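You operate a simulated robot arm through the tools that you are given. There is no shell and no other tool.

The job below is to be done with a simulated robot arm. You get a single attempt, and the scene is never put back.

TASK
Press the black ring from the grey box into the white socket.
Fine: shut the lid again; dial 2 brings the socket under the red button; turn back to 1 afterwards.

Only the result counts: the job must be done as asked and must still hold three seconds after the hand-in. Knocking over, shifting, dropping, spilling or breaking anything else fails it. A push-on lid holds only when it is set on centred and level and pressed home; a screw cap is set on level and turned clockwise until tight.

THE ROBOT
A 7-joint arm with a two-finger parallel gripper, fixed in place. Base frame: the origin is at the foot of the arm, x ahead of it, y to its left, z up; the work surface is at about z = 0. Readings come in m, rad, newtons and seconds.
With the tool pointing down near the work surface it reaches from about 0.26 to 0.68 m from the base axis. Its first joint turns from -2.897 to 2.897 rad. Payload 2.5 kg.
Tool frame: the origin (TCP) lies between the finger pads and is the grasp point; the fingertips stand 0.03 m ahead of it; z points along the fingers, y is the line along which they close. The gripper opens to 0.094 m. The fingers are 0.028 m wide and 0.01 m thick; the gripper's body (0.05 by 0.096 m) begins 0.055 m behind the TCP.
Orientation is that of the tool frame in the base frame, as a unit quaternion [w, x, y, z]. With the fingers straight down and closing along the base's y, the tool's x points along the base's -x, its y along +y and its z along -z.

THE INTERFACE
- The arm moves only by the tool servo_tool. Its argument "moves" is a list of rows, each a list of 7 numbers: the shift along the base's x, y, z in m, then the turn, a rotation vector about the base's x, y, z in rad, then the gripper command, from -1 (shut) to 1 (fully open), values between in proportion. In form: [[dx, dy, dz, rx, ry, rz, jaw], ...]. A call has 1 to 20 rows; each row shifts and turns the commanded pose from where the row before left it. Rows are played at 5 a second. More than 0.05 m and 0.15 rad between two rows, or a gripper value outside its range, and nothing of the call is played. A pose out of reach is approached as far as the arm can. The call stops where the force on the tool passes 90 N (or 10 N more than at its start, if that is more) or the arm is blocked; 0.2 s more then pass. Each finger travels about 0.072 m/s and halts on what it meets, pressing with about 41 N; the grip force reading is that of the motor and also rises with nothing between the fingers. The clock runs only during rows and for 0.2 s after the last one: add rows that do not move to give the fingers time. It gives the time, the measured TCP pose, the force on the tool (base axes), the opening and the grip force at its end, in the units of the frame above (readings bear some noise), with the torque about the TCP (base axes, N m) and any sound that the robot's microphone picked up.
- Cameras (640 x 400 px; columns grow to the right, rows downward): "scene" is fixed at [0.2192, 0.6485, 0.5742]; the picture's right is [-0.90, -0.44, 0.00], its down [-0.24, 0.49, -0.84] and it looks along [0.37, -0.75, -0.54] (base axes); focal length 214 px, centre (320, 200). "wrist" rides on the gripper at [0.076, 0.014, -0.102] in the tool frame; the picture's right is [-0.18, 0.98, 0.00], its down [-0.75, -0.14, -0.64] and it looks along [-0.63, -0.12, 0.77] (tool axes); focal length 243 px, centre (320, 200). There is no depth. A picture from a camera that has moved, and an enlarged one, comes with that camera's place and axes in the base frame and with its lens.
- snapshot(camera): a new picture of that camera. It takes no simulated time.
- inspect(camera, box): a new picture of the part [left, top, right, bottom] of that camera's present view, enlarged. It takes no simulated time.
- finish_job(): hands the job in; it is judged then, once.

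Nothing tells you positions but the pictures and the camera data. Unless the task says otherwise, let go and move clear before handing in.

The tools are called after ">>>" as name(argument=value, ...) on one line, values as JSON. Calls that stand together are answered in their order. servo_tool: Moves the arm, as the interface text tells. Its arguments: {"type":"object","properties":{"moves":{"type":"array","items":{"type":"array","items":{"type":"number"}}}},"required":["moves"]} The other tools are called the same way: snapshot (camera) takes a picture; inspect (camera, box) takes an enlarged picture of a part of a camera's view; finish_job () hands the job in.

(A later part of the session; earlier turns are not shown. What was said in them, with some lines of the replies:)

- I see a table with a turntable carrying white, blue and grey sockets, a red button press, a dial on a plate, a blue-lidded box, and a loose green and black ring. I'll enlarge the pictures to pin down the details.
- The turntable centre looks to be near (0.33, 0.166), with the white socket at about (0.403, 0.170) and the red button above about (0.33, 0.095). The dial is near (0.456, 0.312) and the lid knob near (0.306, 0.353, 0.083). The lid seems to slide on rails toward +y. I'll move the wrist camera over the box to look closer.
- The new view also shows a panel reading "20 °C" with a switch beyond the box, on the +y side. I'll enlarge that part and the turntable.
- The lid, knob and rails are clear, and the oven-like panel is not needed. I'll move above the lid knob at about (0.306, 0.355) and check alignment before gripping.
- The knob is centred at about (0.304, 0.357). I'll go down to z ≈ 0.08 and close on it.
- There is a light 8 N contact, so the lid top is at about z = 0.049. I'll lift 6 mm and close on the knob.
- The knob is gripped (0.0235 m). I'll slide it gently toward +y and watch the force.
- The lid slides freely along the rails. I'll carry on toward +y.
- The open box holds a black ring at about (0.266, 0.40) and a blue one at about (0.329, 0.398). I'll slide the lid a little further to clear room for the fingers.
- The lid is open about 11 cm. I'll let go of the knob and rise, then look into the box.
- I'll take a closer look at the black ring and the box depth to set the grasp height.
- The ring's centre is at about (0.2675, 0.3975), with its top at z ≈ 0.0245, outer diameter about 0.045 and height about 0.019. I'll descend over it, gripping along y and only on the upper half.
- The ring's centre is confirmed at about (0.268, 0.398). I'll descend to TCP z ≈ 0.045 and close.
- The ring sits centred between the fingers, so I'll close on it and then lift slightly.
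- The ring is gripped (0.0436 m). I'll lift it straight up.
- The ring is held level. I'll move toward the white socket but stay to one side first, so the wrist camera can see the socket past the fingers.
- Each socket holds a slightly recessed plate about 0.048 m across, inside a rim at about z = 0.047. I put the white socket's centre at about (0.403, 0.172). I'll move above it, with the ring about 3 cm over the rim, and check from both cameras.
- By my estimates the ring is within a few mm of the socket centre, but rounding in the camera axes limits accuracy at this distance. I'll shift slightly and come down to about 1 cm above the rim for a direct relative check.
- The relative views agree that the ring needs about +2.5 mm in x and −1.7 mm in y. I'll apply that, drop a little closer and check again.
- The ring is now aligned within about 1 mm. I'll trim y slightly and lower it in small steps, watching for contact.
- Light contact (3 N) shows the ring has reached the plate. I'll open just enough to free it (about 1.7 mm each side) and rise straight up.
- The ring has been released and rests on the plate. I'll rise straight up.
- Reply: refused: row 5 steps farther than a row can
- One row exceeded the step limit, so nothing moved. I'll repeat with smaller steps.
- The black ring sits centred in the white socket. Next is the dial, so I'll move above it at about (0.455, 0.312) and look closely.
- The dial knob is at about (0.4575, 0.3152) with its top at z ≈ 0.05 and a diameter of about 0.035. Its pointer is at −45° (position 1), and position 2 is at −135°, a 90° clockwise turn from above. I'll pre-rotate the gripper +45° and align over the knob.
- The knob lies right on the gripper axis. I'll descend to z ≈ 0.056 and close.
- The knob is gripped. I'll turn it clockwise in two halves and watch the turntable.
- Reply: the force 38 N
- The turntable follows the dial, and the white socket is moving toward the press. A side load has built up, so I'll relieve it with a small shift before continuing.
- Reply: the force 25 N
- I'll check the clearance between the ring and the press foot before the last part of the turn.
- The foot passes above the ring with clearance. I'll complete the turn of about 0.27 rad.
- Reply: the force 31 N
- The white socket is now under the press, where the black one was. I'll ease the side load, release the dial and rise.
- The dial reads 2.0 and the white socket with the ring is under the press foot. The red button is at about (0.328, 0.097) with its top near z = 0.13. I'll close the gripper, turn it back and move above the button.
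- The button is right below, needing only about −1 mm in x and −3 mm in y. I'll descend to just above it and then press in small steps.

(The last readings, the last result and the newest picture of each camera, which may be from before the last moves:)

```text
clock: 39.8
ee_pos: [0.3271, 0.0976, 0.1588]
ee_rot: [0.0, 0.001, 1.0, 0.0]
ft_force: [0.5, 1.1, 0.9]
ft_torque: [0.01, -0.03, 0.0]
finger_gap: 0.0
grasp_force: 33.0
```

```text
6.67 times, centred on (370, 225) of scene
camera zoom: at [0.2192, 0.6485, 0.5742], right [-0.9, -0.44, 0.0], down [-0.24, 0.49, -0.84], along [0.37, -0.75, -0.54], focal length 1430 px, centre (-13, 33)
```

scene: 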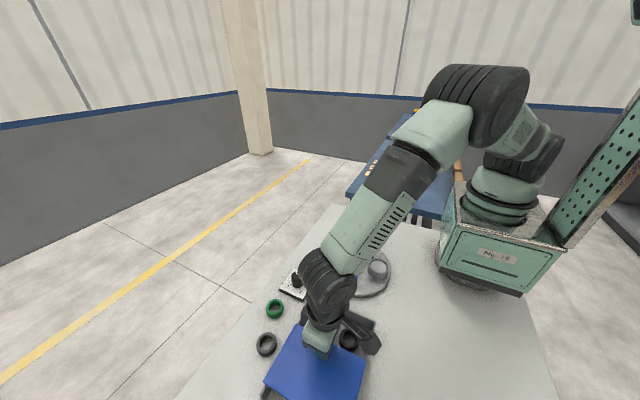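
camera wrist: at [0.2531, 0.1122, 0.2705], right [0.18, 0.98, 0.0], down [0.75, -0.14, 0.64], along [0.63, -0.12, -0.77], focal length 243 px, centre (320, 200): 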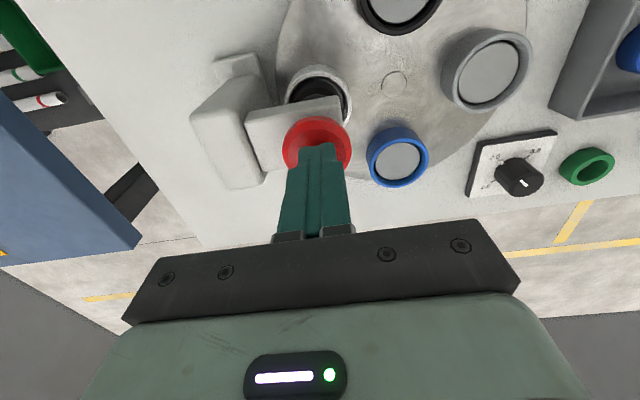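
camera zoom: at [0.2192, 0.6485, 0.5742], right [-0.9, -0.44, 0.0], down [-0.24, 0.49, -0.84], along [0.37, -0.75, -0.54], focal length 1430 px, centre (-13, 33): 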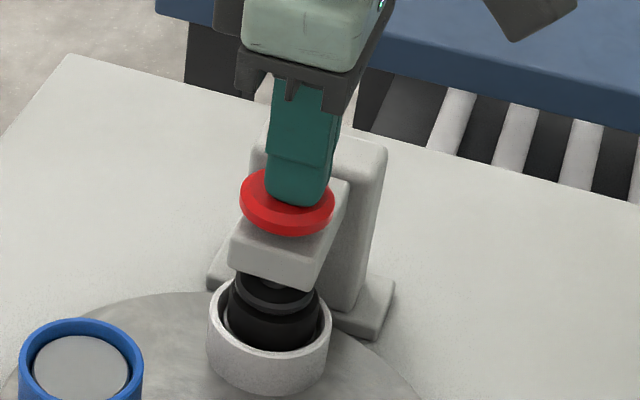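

The button has begun to sink and the foot is lowering. I'll keep pressing gently.

>>> servo_tool(moves=[[0, 0, -0.003, 0, 0, 0, -1], [0, 0, -0.003, 0, 0, 0, -1], [0, 0, 0, 0, 0, 0, -1]])

>>> inspect(camera="scene", box=[340, 195, 400, 255])

```text
clock: 40.6
ee_pos: [0.3266, 0.0965, 0.1526]
ee_rot: [0.0, 0.0, 1.0, 0.0]
ft_force: [1.9, 1.5, 4.6]
ft_torque: [0.04, 0.04, -0.04]
finger_gap: 0.0
grasp_force: 33.1
```

```text
6.67 times, centred on (370, 225) of scene
camera zoom: at [0.2192, 0.6485, 0.5742], right [-0.9, -0.44, 0.0], down [-0.24, 0.49, -0.84], along [0.37, -0.75, -0.54], focal length 1430 px, centre (-13, 33)
```

zoom: 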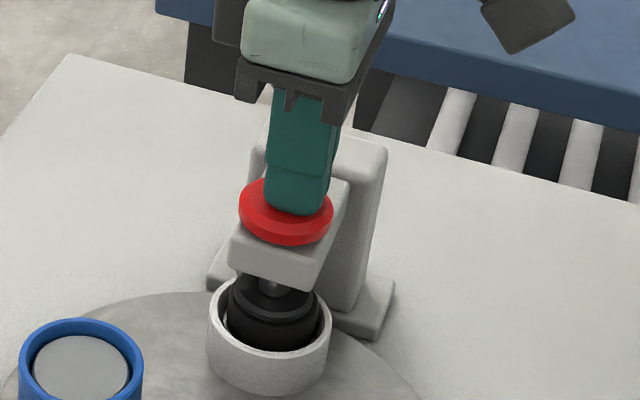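

>>> servo_tool(moves=[[0, 0, -0.002, 0, 0, 0, -1], [0, 0, -0.002, 0, 0, 0, -1], [0, 0, -0.002, 0, 0, 0, -1], [0, 0, 0, 0, 0, 0, -1]])

>>> inspect(camera="scene", box=[340, 195, 400, 255])

```text
clock: 41.6
ee_pos: [0.3254, 0.0972, 0.1482]
ee_rot: [0.0, 0.0, 1.0, 0.0]
ft_force: [-2.0, 1.3, 5.3]
ft_torque: [0.1, 0.04, 0.0]
finger_gap: 0.0
grasp_force: 33.3
```

```text
6.67 times, centred on (370, 225) of scene
camera zoom: at [0.2192, 0.6485, 0.5742], right [-0.9, -0.44, 0.0], down [-0.24, 0.49, -0.84], along [0.37, -0.75, -0.54], focal length 1430 px, centre (-13, 33)
```

zoom: 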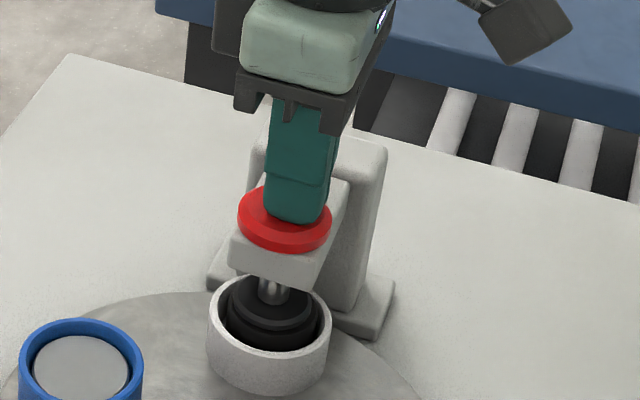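

>>> servo_tool(moves=[[0, 0, -0.002, 0, 0, 0, -1], [0, 0, -0.002, 0, 0, 0, -1], [0, 0, -0.002, 0, 0, 0, -1], [0, 0, 0, 0, 0, 0, -1]])

>>> inspect(camera="scene", box=[340, 195, 400, 255])

```text
clock: 42.5
ee_pos: [0.3249, 0.0971, 0.1445]
ee_rot: [0.001, 0.0, 1.0, 0.0]
ft_force: [-5.9, -3.6, 25.5]
ft_torque: [-0.05, 0.34, -0.05]
finger_gap: 0.0
grasp_force: 32.7
heard: click
stopped in row 4: the force on the tool passed its limit at 95 N (the readings are from after the stop); the commanded pose is now the measured one
```

```text
6.67 times, centred on (370, 225) of scene
camera zoom: at [0.2192, 0.6485, 0.5742], right [-0.9, -0.44, 0.0], down [-0.24, 0.49, -0.84], along [0.37, -0.75, -0.54], focal length 1430 px, centre (-13, 33)
```

zoom: 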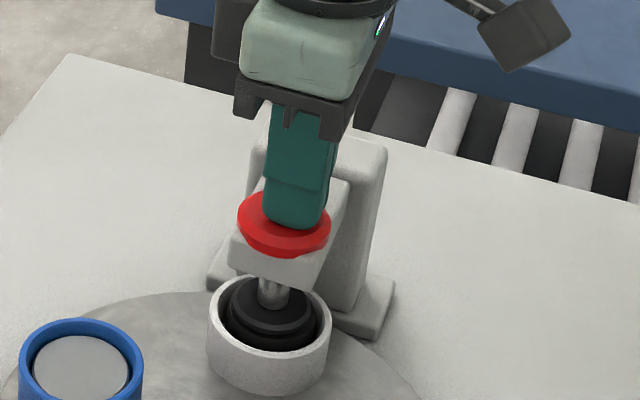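

There was a click at the end of travel, so the ring should have latched. I'll rise off the button.

>>> servo_tool(moves=[[0, 0, 0.005, 0, 0, 0, -1], [0, 0, 0.015, 0, 0, 0, -1], [0, 0, 0.03, 0, 0, 0, -1], [0, 0, 0.04, 0, 0, 0, -1], [0.02, 0.03, 0.02, 0, 0, 0, -0.5], [0, 0, 0, 0, 0, 0, 0]])

>>> inspect(camera="scene", box=[340, 195, 400, 255])

>>> snapshot(camera="wrist")

```text
clock: 43.9
ee_pos: [0.3447, 0.1267, 0.2542]
ee_rot: [0.001, -0.001, 1.0, -0.001]
ft_force: [0.7, -0.3, 0.0]
ft_torque: [0.04, -0.05, 0.04]
finger_gap: 0.0471
grasp_force: 0.1
```

```text
6.67 times, centred on (370, 225) of scene
camera zoom: at [0.2192, 0.6485, 0.5742], right [-0.9, -0.44, 0.0], down [-0.24, 0.49, -0.84], along [0.37, -0.75, -0.54], focal length 1430 px, centre (-13, 33)
```

zoom: 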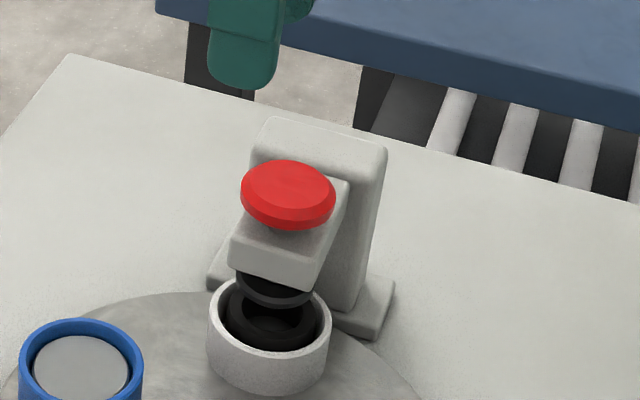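

```text
taken
camera wrist: at [0.2694, 0.1418, 0.3576], right [0.18, 0.98, 0.0], down [0.75, -0.14, 0.64], along [0.63, -0.12, -0.77], focal length 243 px, centre (320, 200)
```

wrist: 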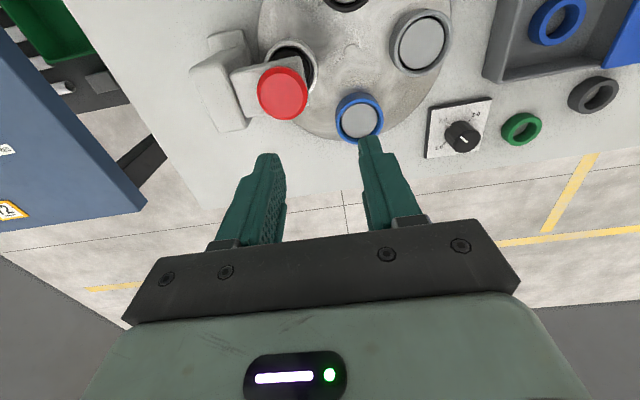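

>>> inspect(camera="scene", box=[354, 230, 384, 255])

```text
16.00 times, centred on (369, 242) of scene
camera zoom: at [0.2192, 0.6485, 0.5742], right [-0.9, -0.44, 0.0], down [-0.24, 0.49, -0.84], along [0.37, -0.75, -0.54], focal length 3432 px, centre (-464, -480)
```

zoom: 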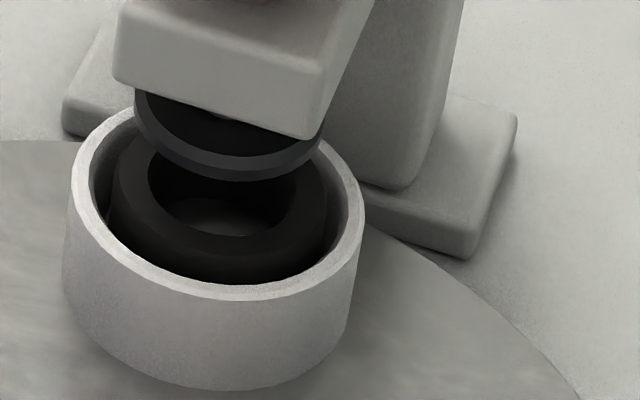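

The ring now sits deep inside the white socket. Next I'll go back to the dial with the gripper rotated −45° and turn it back to 1.

>>> servo_tool(moves=[[0.0163, 0.027, -0.01, 0, 0, -0.1309, 0.2], [0.0163, 0.027, -0.02, 0, 0, -0.1309, 0.2], [0.0163, 0.027, -0.02, 0, 0, -0.1309, 0.2], [0.0163, 0.027, -0.02, 0, 0, -0.1309, 0.2], [0.0163, 0.027, -0.02, 0, 0, -0.1309, 0.2], [0.0163, 0.027, -0.02, 0, 0, -0.1309, 0.2], [0.016, 0.0268, -0.024, 0, 0, 0, 0.2], [0, 0, 0, 0, 0, 0, 0.2]])

>>> snapshot(camera="wrist")

>>> inspect(camera="wrist", box=[265, 65, 375, 195])

```text
clock: 45.7
ee_pos: [0.4602, 0.3165, 0.1184]
ee_rot: [0.0, 0.383, 0.924, -0.001]
ft_force: [0.3, -0.5, 0.1]
ft_torque: [-0.01, -0.01, 0.01]
finger_gap: 0.0564
grasp_force: 0.1
```

```text
taken
camera wrist: at [0.4178, 0.3813, 0.2206], right [0.82, 0.57, 0.0], down [0.43, -0.63, 0.64], along [0.36, -0.53, -0.77], focal length 243 px, centre (320, 200)
```

wrist: 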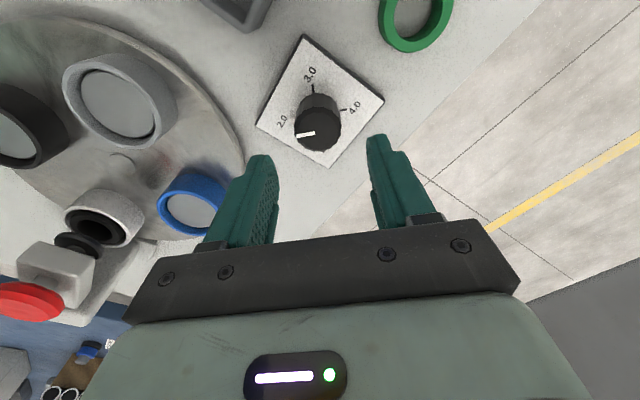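

```text
3.08 times, centred on (320, 130) of wrist
camera zoom: at [0.4178, 0.3813, 0.2206], right [0.82, 0.57, 0.0], down [0.43, -0.63, 0.64], along [0.36, -0.53, -0.77], focal length 746 px, centre (320, 415)
```

zoom: 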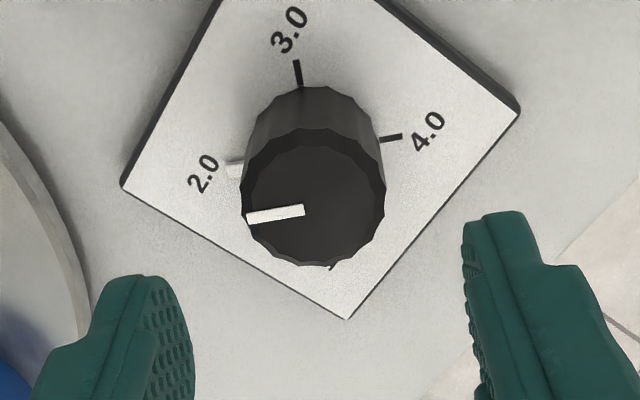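

The knob is slightly off-axis, so I'll shift −2 mm in x, descend and grip.

>>> servo_tool(moves=[[-0.002, 0, -0.03, 0, 0, 0, 0.2], [0, 0, -0.02, 0, 0, 0, 0.2], [0, 0, -0.012, 0, 0, 0, 0.2], [0, 0, 0, 0, 0, 0, 0.2], [0, 0, 0, 0, 0, 0, -0.5], [0, 0, 0, 0, 0, 0, -0.5], [0, 0, 0, 0, 0, 0, -0.5]])

>>> snapshot(camera="wrist")

```text
clock: 47.3
ee_pos: [0.4584, 0.3162, 0.0577]
ee_rot: [0.001, 0.382, 0.924, 0.001]
ft_force: [10.0, 6.8, -8.9]
ft_torque: [-0.01, 0.37, 0.04]
finger_gap: 0.0355
grasp_force: 44.3
```

```text
taken
camera wrist: at [0.4157, 0.3805, 0.1604], right [0.82, 0.57, 0.0], down [0.43, -0.63, 0.64], along [0.37, -0.53, -0.77], focal length 243 px, centre (320, 200)
```

wrist: 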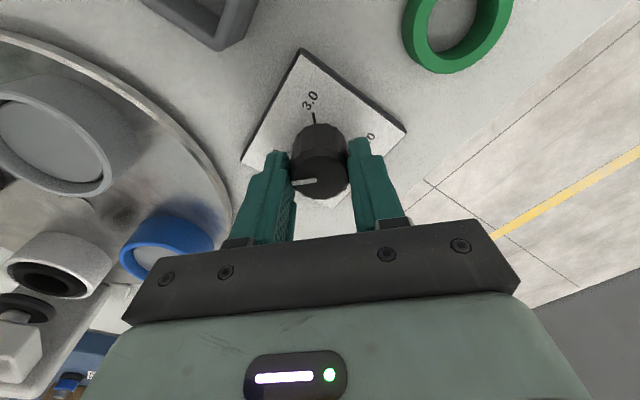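

>>> servo_tool(moves=[[0.0003, 0.0002, -0.0003, 0, 0, 0.1, -0.5], [0, 0, 0, 0, 0, 0.1, -0.5], [0, 0, 0, 0, 0, 0.1, -0.5], [0, 0, 0, 0, 0, 0.1, -0.5], [0, 0, 0, 0, 0, 0, -0.5]])

>>> inspect(camera="scene", box=[270, 210, 420, 310])

```text
clock: 48.5
ee_pos: [0.4581, 0.3157, 0.0585]
ee_rot: [0.001, 0.19, 0.982, 0.0]
ft_force: [0.4, -3.1, 24.7]
ft_torque: [-0.3, 0.82, 0.06]
finger_gap: 0.0355
grasp_force: 44.8
```

```text
4.00 times, centred on (345, 260) of scene
camera zoom: at [0.2192, 0.6485, 0.5742], right [-0.9, -0.44, 0.0], down [-0.24, 0.49, -0.84], along [0.37, -0.75, -0.54], focal length 858 px, centre (220, -40)
```

zoom: 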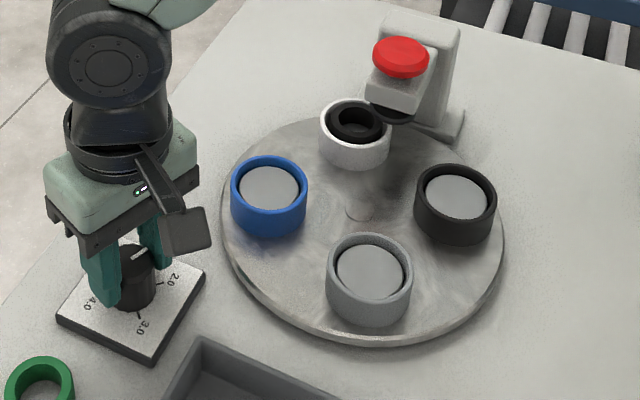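

The dial is turning back smoothly. I'll relieve the vertical load and continue.

>>> servo_tool(moves=[[0, 0, 0.0006, 0, 0, 0.1, -0.5], [0, 0, 0, 0, 0, 0.1, -0.5], [0, 0, 0, 0, 0, 0.1, -0.5], [0, 0, 0, 0, 0, 0.1, -0.5], [0, 0, 0, 0, 0, 0, -0.5]])

```text
clock: 49.7
ee_pos: [0.4579, 0.3161, 0.0582]
ee_rot: [0.002, -0.008, 1.0, 0.001]
ft_force: [-4.0, -16.2, 29.7]
ft_torque: [0.01, -0.32, 0.0]
finger_gap: 0.0356
grasp_force: 45.3
```

>>> servo_tool(moves=[[-0.0001, -0.0005, 0.0008, 0, 0, 0.1, -0.5], [0, 0, 0, 0, 0, 0.1, -0.5], [0, 0, 0, 0, 0, 0.1, -0.5], [0, 0, 0, 0, 0, 0.1, -0.5], [0, 0, 0, 0, 0, 0, -0.5]])

>>> inspect(camera="scene", box=[270, 210, 420, 310])

```text
clock: 50.9
ee_pos: [0.4591, 0.3151, 0.058]
ee_rot: [0.001, -0.207, 0.978, 0.0]
ft_force: [15.7, -9.7, -1.2]
ft_torque: [0.36, -0.27, -0.01]
finger_gap: 0.0356
grasp_force: 44.7
```

```text
4.00 times, centred on (345, 260) of scene
camera zoom: at [0.2192, 0.6485, 0.5742], right [-0.9, -0.44, 0.0], down [-0.24, 0.49, -0.84], along [0.37, -0.75, -0.54], focal length 858 px, centre (220, -40)
```

zoom: 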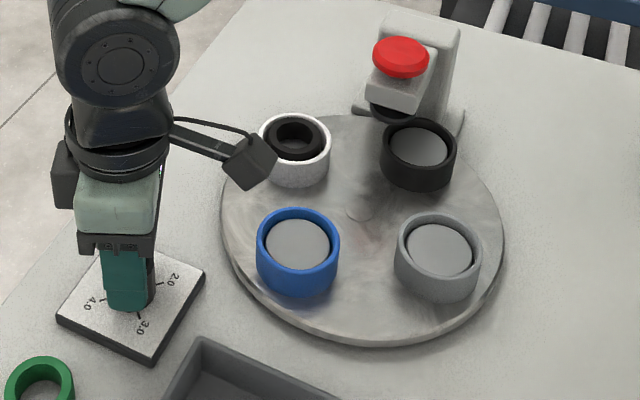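

>>> servo_tool(moves=[[0.0004, -0.0003, 0, 0, 0, 0.1, -0.5], [0, 0, 0, 0, 0, 0.1, -0.5], [0, 0, 0, 0, 0, 0.1, -0.5], [0, 0, 0, 0, 0, 0.0708, -0.5], [0, 0, 0, 0, 0, 0, -0.5]])

>>> inspect(camera="scene", box=[300, 210, 420, 310])

>>> snapshot(camera="wrist")

```text
clock: 52.1
ee_pos: [0.4587, 0.3144, 0.0584]
ee_rot: [0.0, -0.383, 0.924, 0.0]
ft_force: [11.5, -12.7, 1.8]
ft_torque: [0.38, -0.27, 0.02]
finger_gap: 0.0354
grasp_force: 44.6
```

```text
4.00 times, centred on (360, 260) of scene
camera zoom: at [0.2192, 0.6485, 0.5742], right [-0.9, -0.44, 0.0], down [-0.24, 0.49, -0.84], along [0.37, -0.75, -0.54], focal length 858 px, centre (160, -40)
```

zoom: 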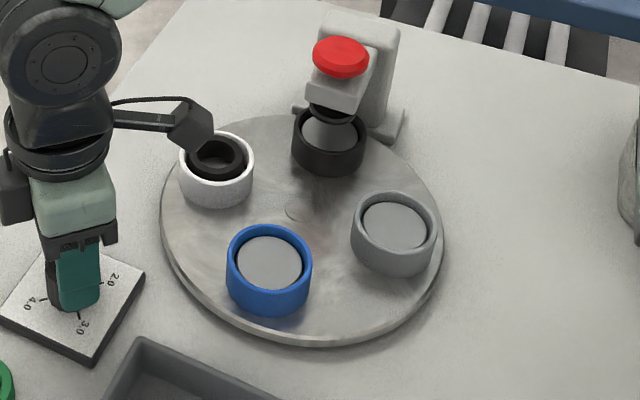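

```text
taken
camera wrist: at [0.3959, 0.2708, 0.1602], right [-0.57, 0.82, 0.0], down [0.63, 0.43, 0.64], along [0.53, 0.36, -0.77], focal length 243 px, centre (320, 200)
```

wrist: 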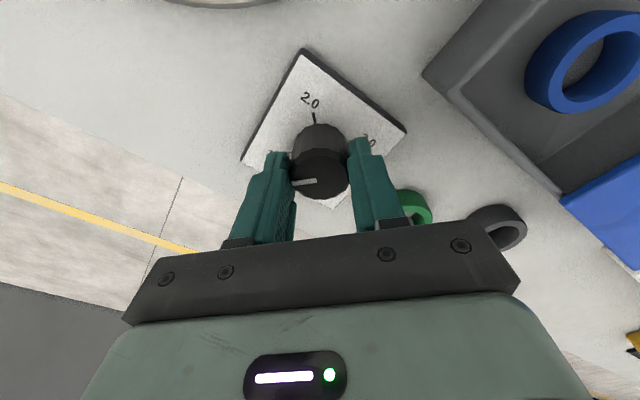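

The turntable is back exactly where it started. I'll release the dial and rise to check both the dial and the ring.

>>> servo_tool(moves=[[0.0003, -0.0004, 0, 0, 0, 0, -0.5], [0, 0, 0, 0, 0, 0, 0.2], [0, 0, 0, 0, 0, 0, 0.2], [0, 0, 0, 0, 0, 0, 0.2], [0, 0, 0.04, 0, 0, 0, 0.2], [0, 0, 0.04, 0, 0, 0, 0.2], [0, 0, 0.04, 0, 0, 0, 0.2], [0, 0, 0, 0, 0, 0, 0.2]])

>>> inspect(camera="wrist", box=[255, 15, 385, 145])

>>> inspect(camera="scene", box=[328, 235, 364, 265])

>>> inspect(camera="scene", box=[240, 210, 420, 310])

```text
clock: 53.9
ee_pos: [0.4583, 0.3139, 0.1779]
ee_rot: [0.0, -0.383, 0.924, 0.0]
ft_force: [0.1, 0.2, 0.2]
ft_torque: [0.0, 0.01, -0.01]
finger_gap: 0.0564
grasp_force: 0.1
```

```text
3.08 times, centred on (320, 80) of wrist
camera zoom: at [0.395, 0.2706, 0.2799], right [-0.57, 0.82, 0.0], down [0.63, 0.43, 0.64], along [0.53, 0.36, -0.77], focal length 746 px, centre (320, 569)
```

zoom: 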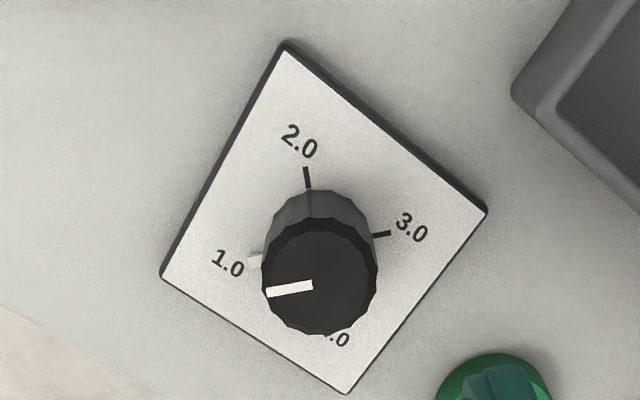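

```text
13.33 times, centred on (346, 250) of scene
camera zoom: at [0.2192, 0.6485, 0.5742], right [-0.9, -0.44, 0.0], down [-0.24, 0.49, -0.84], along [0.37, -0.75, -0.54], focal length 2860 px, centre (-27, -467)
```

zoom: 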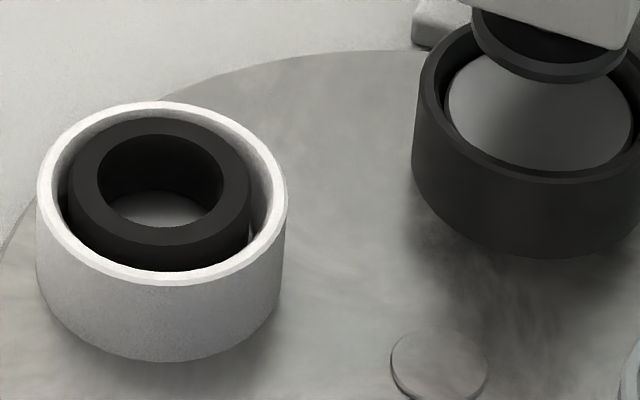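

```text
3.56 times, centred on (330, 260) of scene
camera zoom: at [0.2192, 0.6485, 0.5742], right [-0.9, -0.44, 0.0], down [-0.24, 0.49, -0.84], along [0.37, -0.75, -0.54], focal length 763 px, centre (284, -13)
```

zoom: 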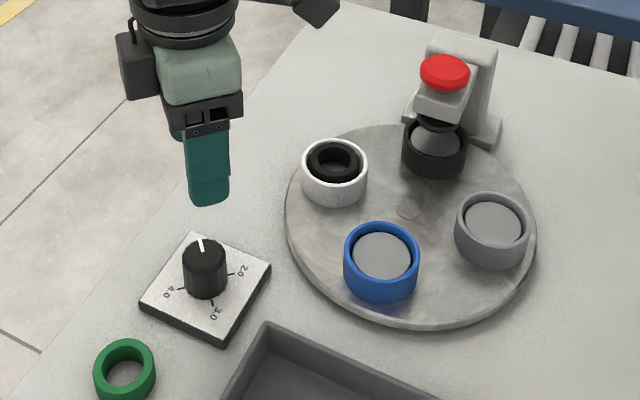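

The dial reads 1.0 and the black ring is seated inside the white socket. Now I'll shut the lid, so I'll move back over its knob at about (0.304, 0.471).

>>> servo_tool(moves=[[-0.0257, 0.0262, 0.003, 0, 0, -0.1309, 0.1], [-0.0257, 0.0262, 0, 0, 0, -0.1309, 0.1], [-0.0257, 0.0262, 0, 0, 0, -0.1309, 0.1], [-0.0257, 0.0262, 0, 0, 0, -0.1309, 0.1], [-0.0257, 0.0262, 0, 0, 0, -0.1309, 0.1], [-0.0257, 0.0262, 0, 0, 0, -0.1309, 0.1], [0, 0, 0, 0, 0, 0, 0.1]])

>>> snapshot(camera="wrist")

>>> snapshot(camera="scene")

```text
clock: 55.5
ee_pos: [0.3044, 0.4716, 0.1824]
ee_rot: [0.0, 0.0, 1.0, 0.0]
ft_force: [-0.4, 0.4, -0.9]
ft_torque: [-0.02, -0.01, 0.02]
finger_gap: 0.0513
grasp_force: 0.0
```

```text
taken
camera wrist: at [0.2283, 0.4868, 0.284], right [0.18, 0.98, 0.0], down [0.75, -0.14, 0.64], along [0.63, -0.12, -0.77], focal length 243 px, centre (320, 200)
```

wrist: 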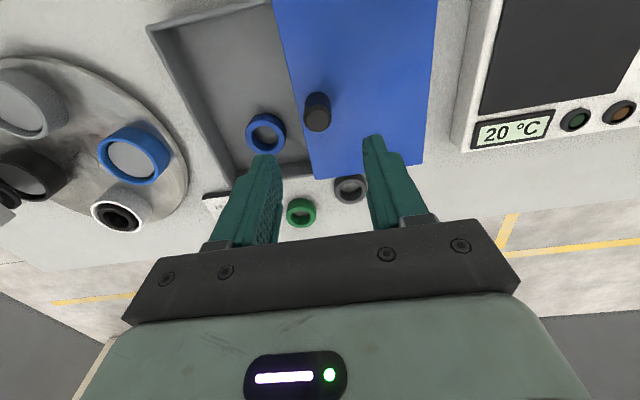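

```text
taken
```

scene: 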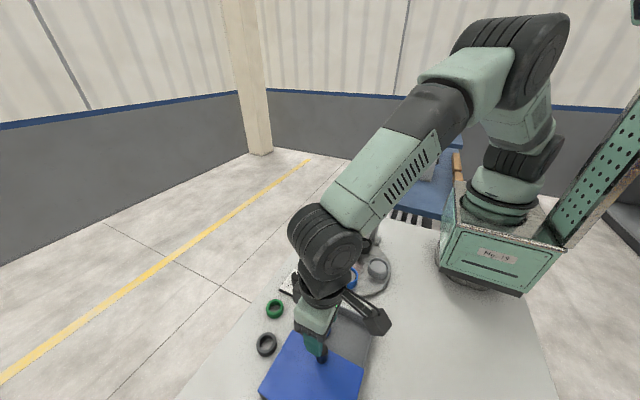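

The knob is at about (0.304, 0.470). I'll descend and grip it as before.

>>> servo_tool(moves=[[0, -0.001, -0.04, 0, 0, 0, 0.1], [0, 0, -0.04, 0, 0, 0, 0.1], [0, 0, -0.017, 0, 0, 0, 0.1], [0, 0, 0, 0, 0, 0, 0.1], [0, 0, 0, 0, 0, 0, -0.7], [0, 0, 0, 0, 0, 0, -0.7], [0, 0, 0, 0, 0, 0, -0.7]])

>>> snapshot(camera="wrist")

```text
clock: 57.1
ee_pos: [0.3035, 0.4695, 0.0853]
ee_rot: [0.001, 0.0, 1.0, 0.0]
ft_force: [1.5, 0.8, -2.5]
ft_torque: [-0.39, -0.22, -0.05]
finger_gap: 0.0237
grasp_force: 44.6
```

```text
taken
camera wrist: at [0.2283, 0.4847, 0.1865], right [0.18, 0.98, 0.0], down [0.75, -0.14, 0.64], along [0.63, -0.12, -0.77], focal length 243 px, centre (320, 200)
```

wrist: 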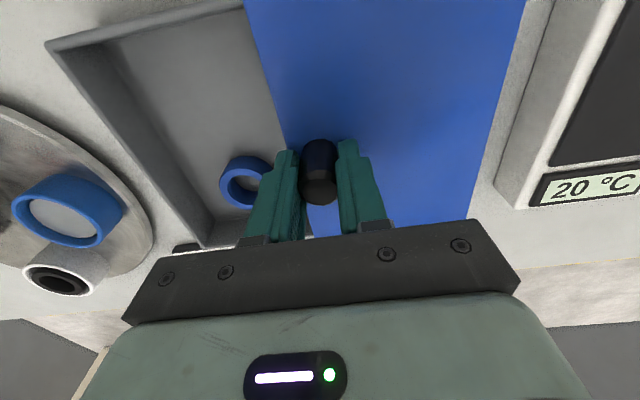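

The knob is gripped. I'll slide the lid back toward −y.

>>> servo_tool(moves=[[0, -0.005, 0, 0, 0, 0, -0.7], [0, -0.01, 0, 0, 0, 0, -0.7], [0, -0.01, 0, 0, 0, 0, -0.7], [0, -0.01, 0, 0, 0, 0, -0.7], [0, -0.01, 0, 0, 0, 0, -0.7], [0, -0.01, 0, 0, 0, 0, -0.7]])

>>> inspect(camera="scene", box=[230, 230, 430, 400])

```text
clock: 58.5
ee_pos: [0.3045, 0.416, 0.0837]
ee_rot: [0.0, -0.001, 1.0, 0.0]
ft_force: [0.5, -0.6, -8.4]
ft_torque: [0.4, -1.04, -0.05]
finger_gap: 0.0238
grasp_force: 45.2
```

```text
2.35 times, centred on (330, 315) of scene
camera zoom: at [0.2192, 0.6485, 0.5742], right [-0.9, -0.44, 0.0], down [-0.24, 0.49, -0.84], along [0.37, -0.75, -0.54], focal length 505 px, centre (296, -71)
```

zoom: 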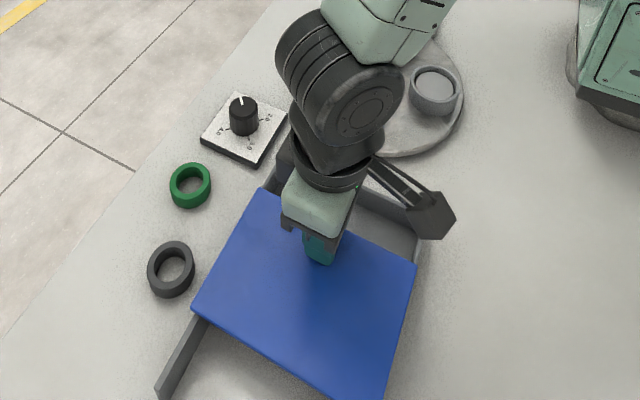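

>>> servo_tool(moves=[[0, -0.01, 0.0003, 0, 0, 0, -0.7], [0, -0.01, 0, 0, 0, 0, -0.7], [0, -0.01, 0, 0, 0, 0, -0.7], [0, -0.01, 0, 0, 0, 0, -0.7], [0, -0.008, 0, 0, 0, 0, -0.7], [0, -0.004, 0, 0, 0, 0, -0.7], [0, 0, 0, 0, 0, 0, -0.7]])

>>> inspect(camera="scene", box=[230, 230, 430, 400])

>>> snapshot(camera="wrist")

```text
clock: 60.1
ee_pos: [0.3041, 0.362, 0.0843]
ee_rot: [0.001, -0.001, 1.0, -0.001]
ft_force: [-7.1, -1.1, -19.0]
ft_torque: [0.91, -0.49, -0.08]
finger_gap: 0.0237
grasp_force: 45.5
```

```text
2.35 times, centred on (330, 315) of scene
camera zoom: at [0.2192, 0.6485, 0.5742], right [-0.9, -0.44, 0.0], down [-0.24, 0.49, -0.84], along [0.37, -0.75, -0.54], focal length 505 px, centre (296, -71)
```

zoom: 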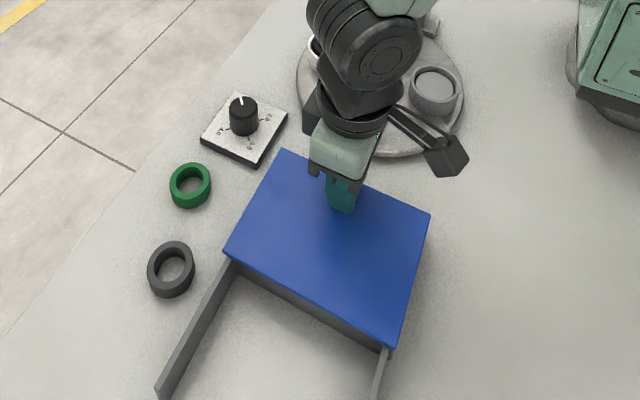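

```text
taken
camera wrist: at [0.2286, 0.3774, 0.1867], right [0.18, 0.98, 0.0], down [0.75, -0.14, 0.64], along [0.63, -0.12, -0.77], focal length 243 px, centre (320, 200)
```

wrist: 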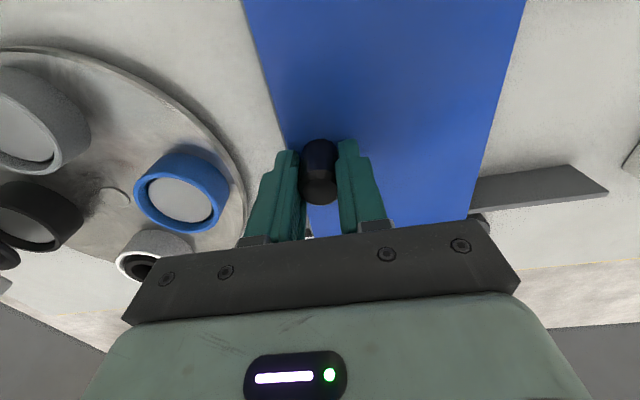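

About 3–4 mm remain. I'll ease the vertical load and continue in 1 mm steps until it stops.

>>> servo_tool(moves=[[0, -0.001, -0.0006, 0, 0, 0, -0.7], [0, -0.001, 0, 0, 0, 0, -0.7], [0, -0.001, 0, 0, 0, 0, -0.7], [0, 0, 0, 0, 0, 0, -0.7]])

>>> inspect(camera="scene", box=[260, 280, 390, 375])

```text
clock: 61.1
ee_pos: [0.3044, 0.3606, 0.0849]
ee_rot: [0.0, -0.001, 1.0, 0.0]
ft_force: [-14.8, -1.1, 8.5]
ft_torque: [-0.66, 1.07, -0.04]
finger_gap: 0.0234
grasp_force: 44.4
```

```text
4.21 times, centred on (325, 328) of scene
camera zoom: at [0.2192, 0.6485, 0.5742], right [-0.9, -0.44, 0.0], down [-0.24, 0.49, -0.84], along [0.37, -0.75, -0.54], focal length 903 px, centre (299, -337)
```

zoom: 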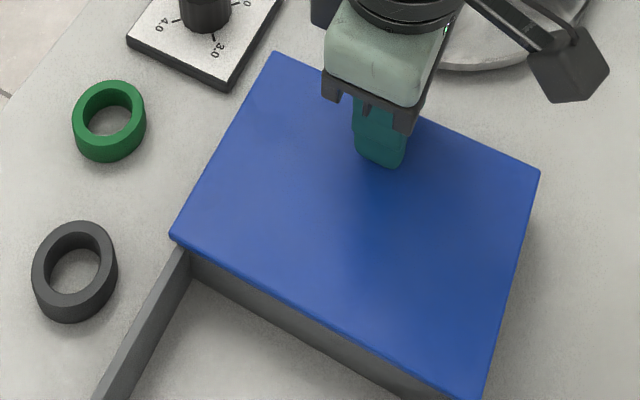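

Compared with the first picture, about 2 mm still remain. I'll continue in 1 mm steps.

>>> servo_tool(moves=[[-0.0004, -0.001, 0.0002, 0, 0, 0, -0.7], [0, -0.001, 0, 0, 0, 0, -0.7], [0, 0, 0, 0, 0, 0, -0.7]])

>>> inspect(camera="scene", box=[230, 270, 410, 400])

```text
clock: 61.9
ee_pos: [0.3041, 0.3593, 0.0842]
ee_rot: [0.0, 0.0, 1.0, 0.0]
ft_force: [-13.1, -0.3, 12.7]
ft_torque: [-0.81, 0.67, -0.07]
finger_gap: 0.0236
grasp_force: 45.0
```

```text
3.08 times, centred on (320, 335) of scene
camera zoom: at [0.2192, 0.6485, 0.5742], right [-0.9, -0.44, 0.0], down [-0.24, 0.49, -0.84], along [0.37, -0.75, -0.54], focal length 660 px, centre (320, -215)
```

zoom: 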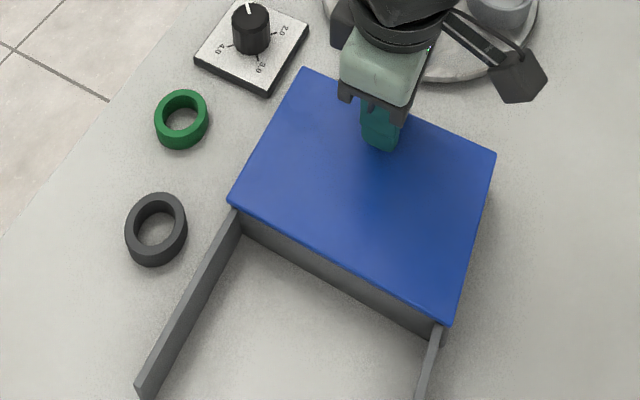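

>>> servo_tool(moves=[[-0.0004, -0.001, 0.0003, 0, 0, 0, -0.7], [0, -0.001, 0, 0, 0, 0, -0.7], [0, 0, 0, 0, 0, 0, -0.7]])

>>> inspect(camera="scene", box=[230, 270, 410, 400])

```text
clock: 62.7
ee_pos: [0.304, 0.3577, 0.0846]
ee_rot: [0.002, -0.001, 1.0, 0.002]
ft_force: [0.5, 20.8, -13.2]
ft_torque: [-0.61, 0.98, -0.24]
finger_gap: 0.0239
grasp_force: 44.9
```

```text
3.08 times, centred on (320, 335) of scene
camera zoom: at [0.2192, 0.6485, 0.5742], right [-0.9, -0.44, 0.0], down [-0.24, 0.49, -0.84], along [0.37, -0.75, -0.54], focal length 660 px, centre (320, -215)
```

zoom: 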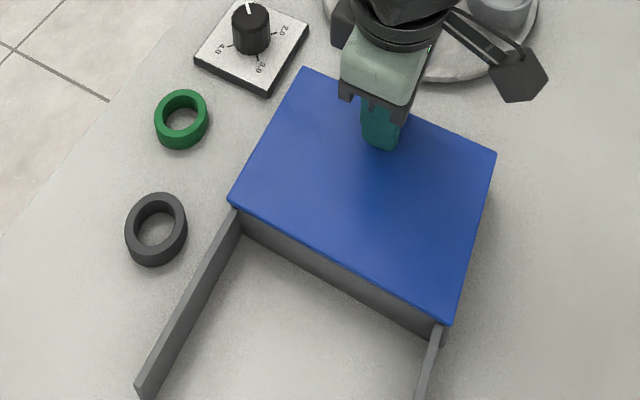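

A 21 N end-stop reaction shows the lid is fully shut. I'll relax, release and move clear.

>>> servo_tool(moves=[[0, 0.0004, -0.0003, 0, 0, 0, -0.7], [0, 0, 0, 0, 0, 0, 0.0], [0, 0, 0, 0, 0, 0, 0.0], [0, 0, 0, 0, 0, 0, 0.0], [0, 0, 0.03, 0, 0, 0, 0.0], [0, 0, 0.04, 0, 0, 0, 0.0], [0, 0, 0.04, 0, 0, 0, 0.0], [0, 0, 0.04, 0, 0, 0, 0.0], [0.01, -0.02, 0.04, 0, 0, 0, 0.0], [0, 0, 0, 0, 0, 0, 0.0]])

>>> snapshot(camera="wrist")

>>> inspect(camera="scene", box=[230, 270, 410, 400])

>>> inspect(camera="scene", box=[240, 200, 420, 312])

```text
clock: 64.9
ee_pos: [0.315, 0.3384, 0.2755]
ee_rot: [0.0, 0.0, 1.0, 0.001]
ft_force: [-0.1, 0.1, -0.8]
ft_torque: [-0.02, 0.01, -0.02]
finger_gap: 0.0472
grasp_force: 0.0
```

```text
taken
camera wrist: at [0.2392, 0.3534, 0.3778], right [0.18, 0.98, 0.0], down [0.75, -0.14, 0.64], along [0.63, -0.12, -0.77], focal length 243 px, centre (320, 200)
```

wrist: 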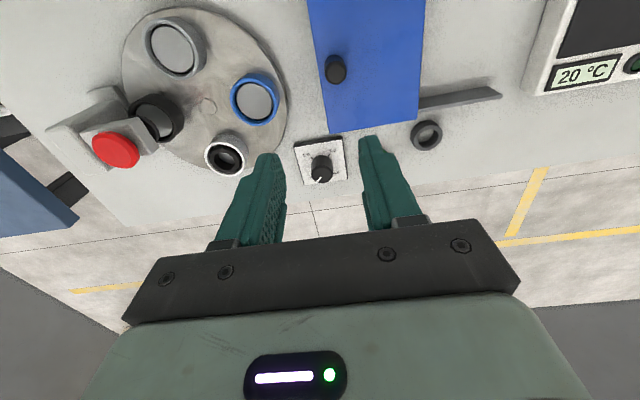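

```text
3.08 times, centred on (320, 335) of scene
camera zoom: at [0.2192, 0.6485, 0.5742], right [-0.9, -0.44, 0.0], down [-0.24, 0.49, -0.84], along [0.37, -0.75, -0.54], focal length 660 px, centre (320, -215)
```

zoom: 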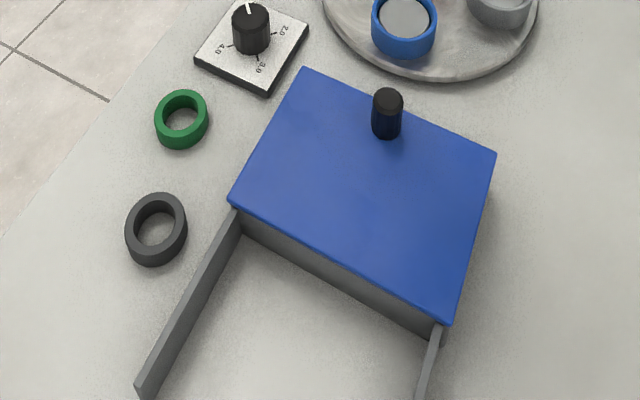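

```text
3.56 times, centred on (330, 256) of scene
camera zoom: at [0.2192, 0.6485, 0.5742], right [-0.9, -0.44, 0.0], down [-0.24, 0.49, -0.84], along [0.37, -0.75, -0.54], focal length 763 px, centre (284, 1)
```

zoom: 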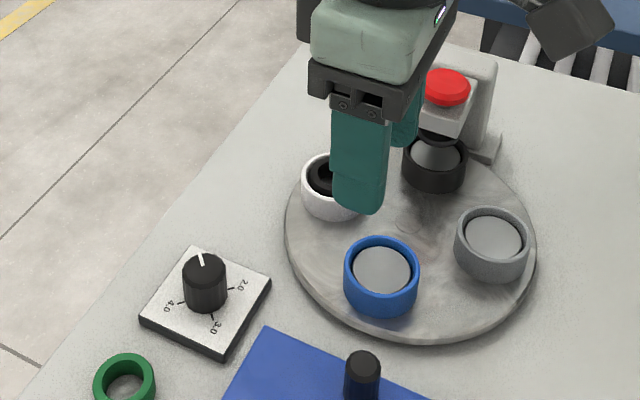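

The lid matches the first picture. One last close look at the ring in the white socket and the dial before I hand in.

>>> inspect(camera="wrist", box=[190, 120, 260, 190])

>>> inspect(camera="wrist", box=[285, 120, 365, 200])

```text
5.71 times, centred on (225, 155) of wrist
camera zoom: at [0.2392, 0.3534, 0.3778], right [0.18, 0.98, 0.0], down [0.75, -0.14, 0.64], along [0.63, -0.12, -0.77], focal length 1386 px, centre (863, 457)
```

zoom: 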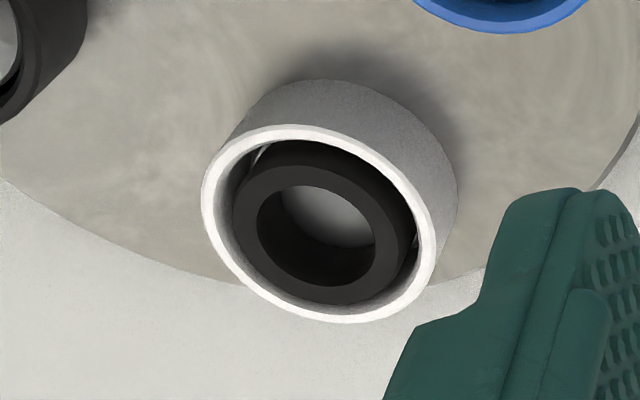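

```text
5.00 times, centred on (325, 160) of wrist
camera zoom: at [0.2392, 0.3534, 0.3778], right [0.18, 0.98, 0.0], down [0.75, -0.14, 0.64], along [0.63, -0.12, -0.77], focal length 1213 px, centre (295, 400)
```

zoom: 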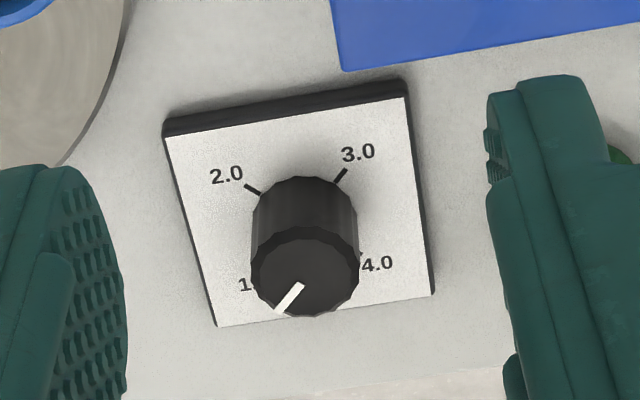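

The black ring sits level below the rim of the white socket, the dial points to 1.0, the lid is shut and the arm is clear. I'm handing in.

>>> finish_job()

```text
The job is handed in.
```

The black ring from the grey box is pressed into the white socket, and I've handed the job in; no verdict came back.

- **Ring:** I set it on the socket's plate, turned the dial to 2 to bring it under the press, and pushed the red button. There was a click at the end of travel, and the ring now sits level, just below the rim.
- **Press force:** The force on the tool peaked at 95 N at the end of that push and stopped the move. That was the bottom of the button's travel, and the button came back up normally.
- **Dial:** It is back at 1, and the turntable returned to where it started.
- **Lid:** It is slid shut against its stop and lines up with the first picture.

Nothing else looked moved in the last pictures. The arm has let go and is clear of everything.
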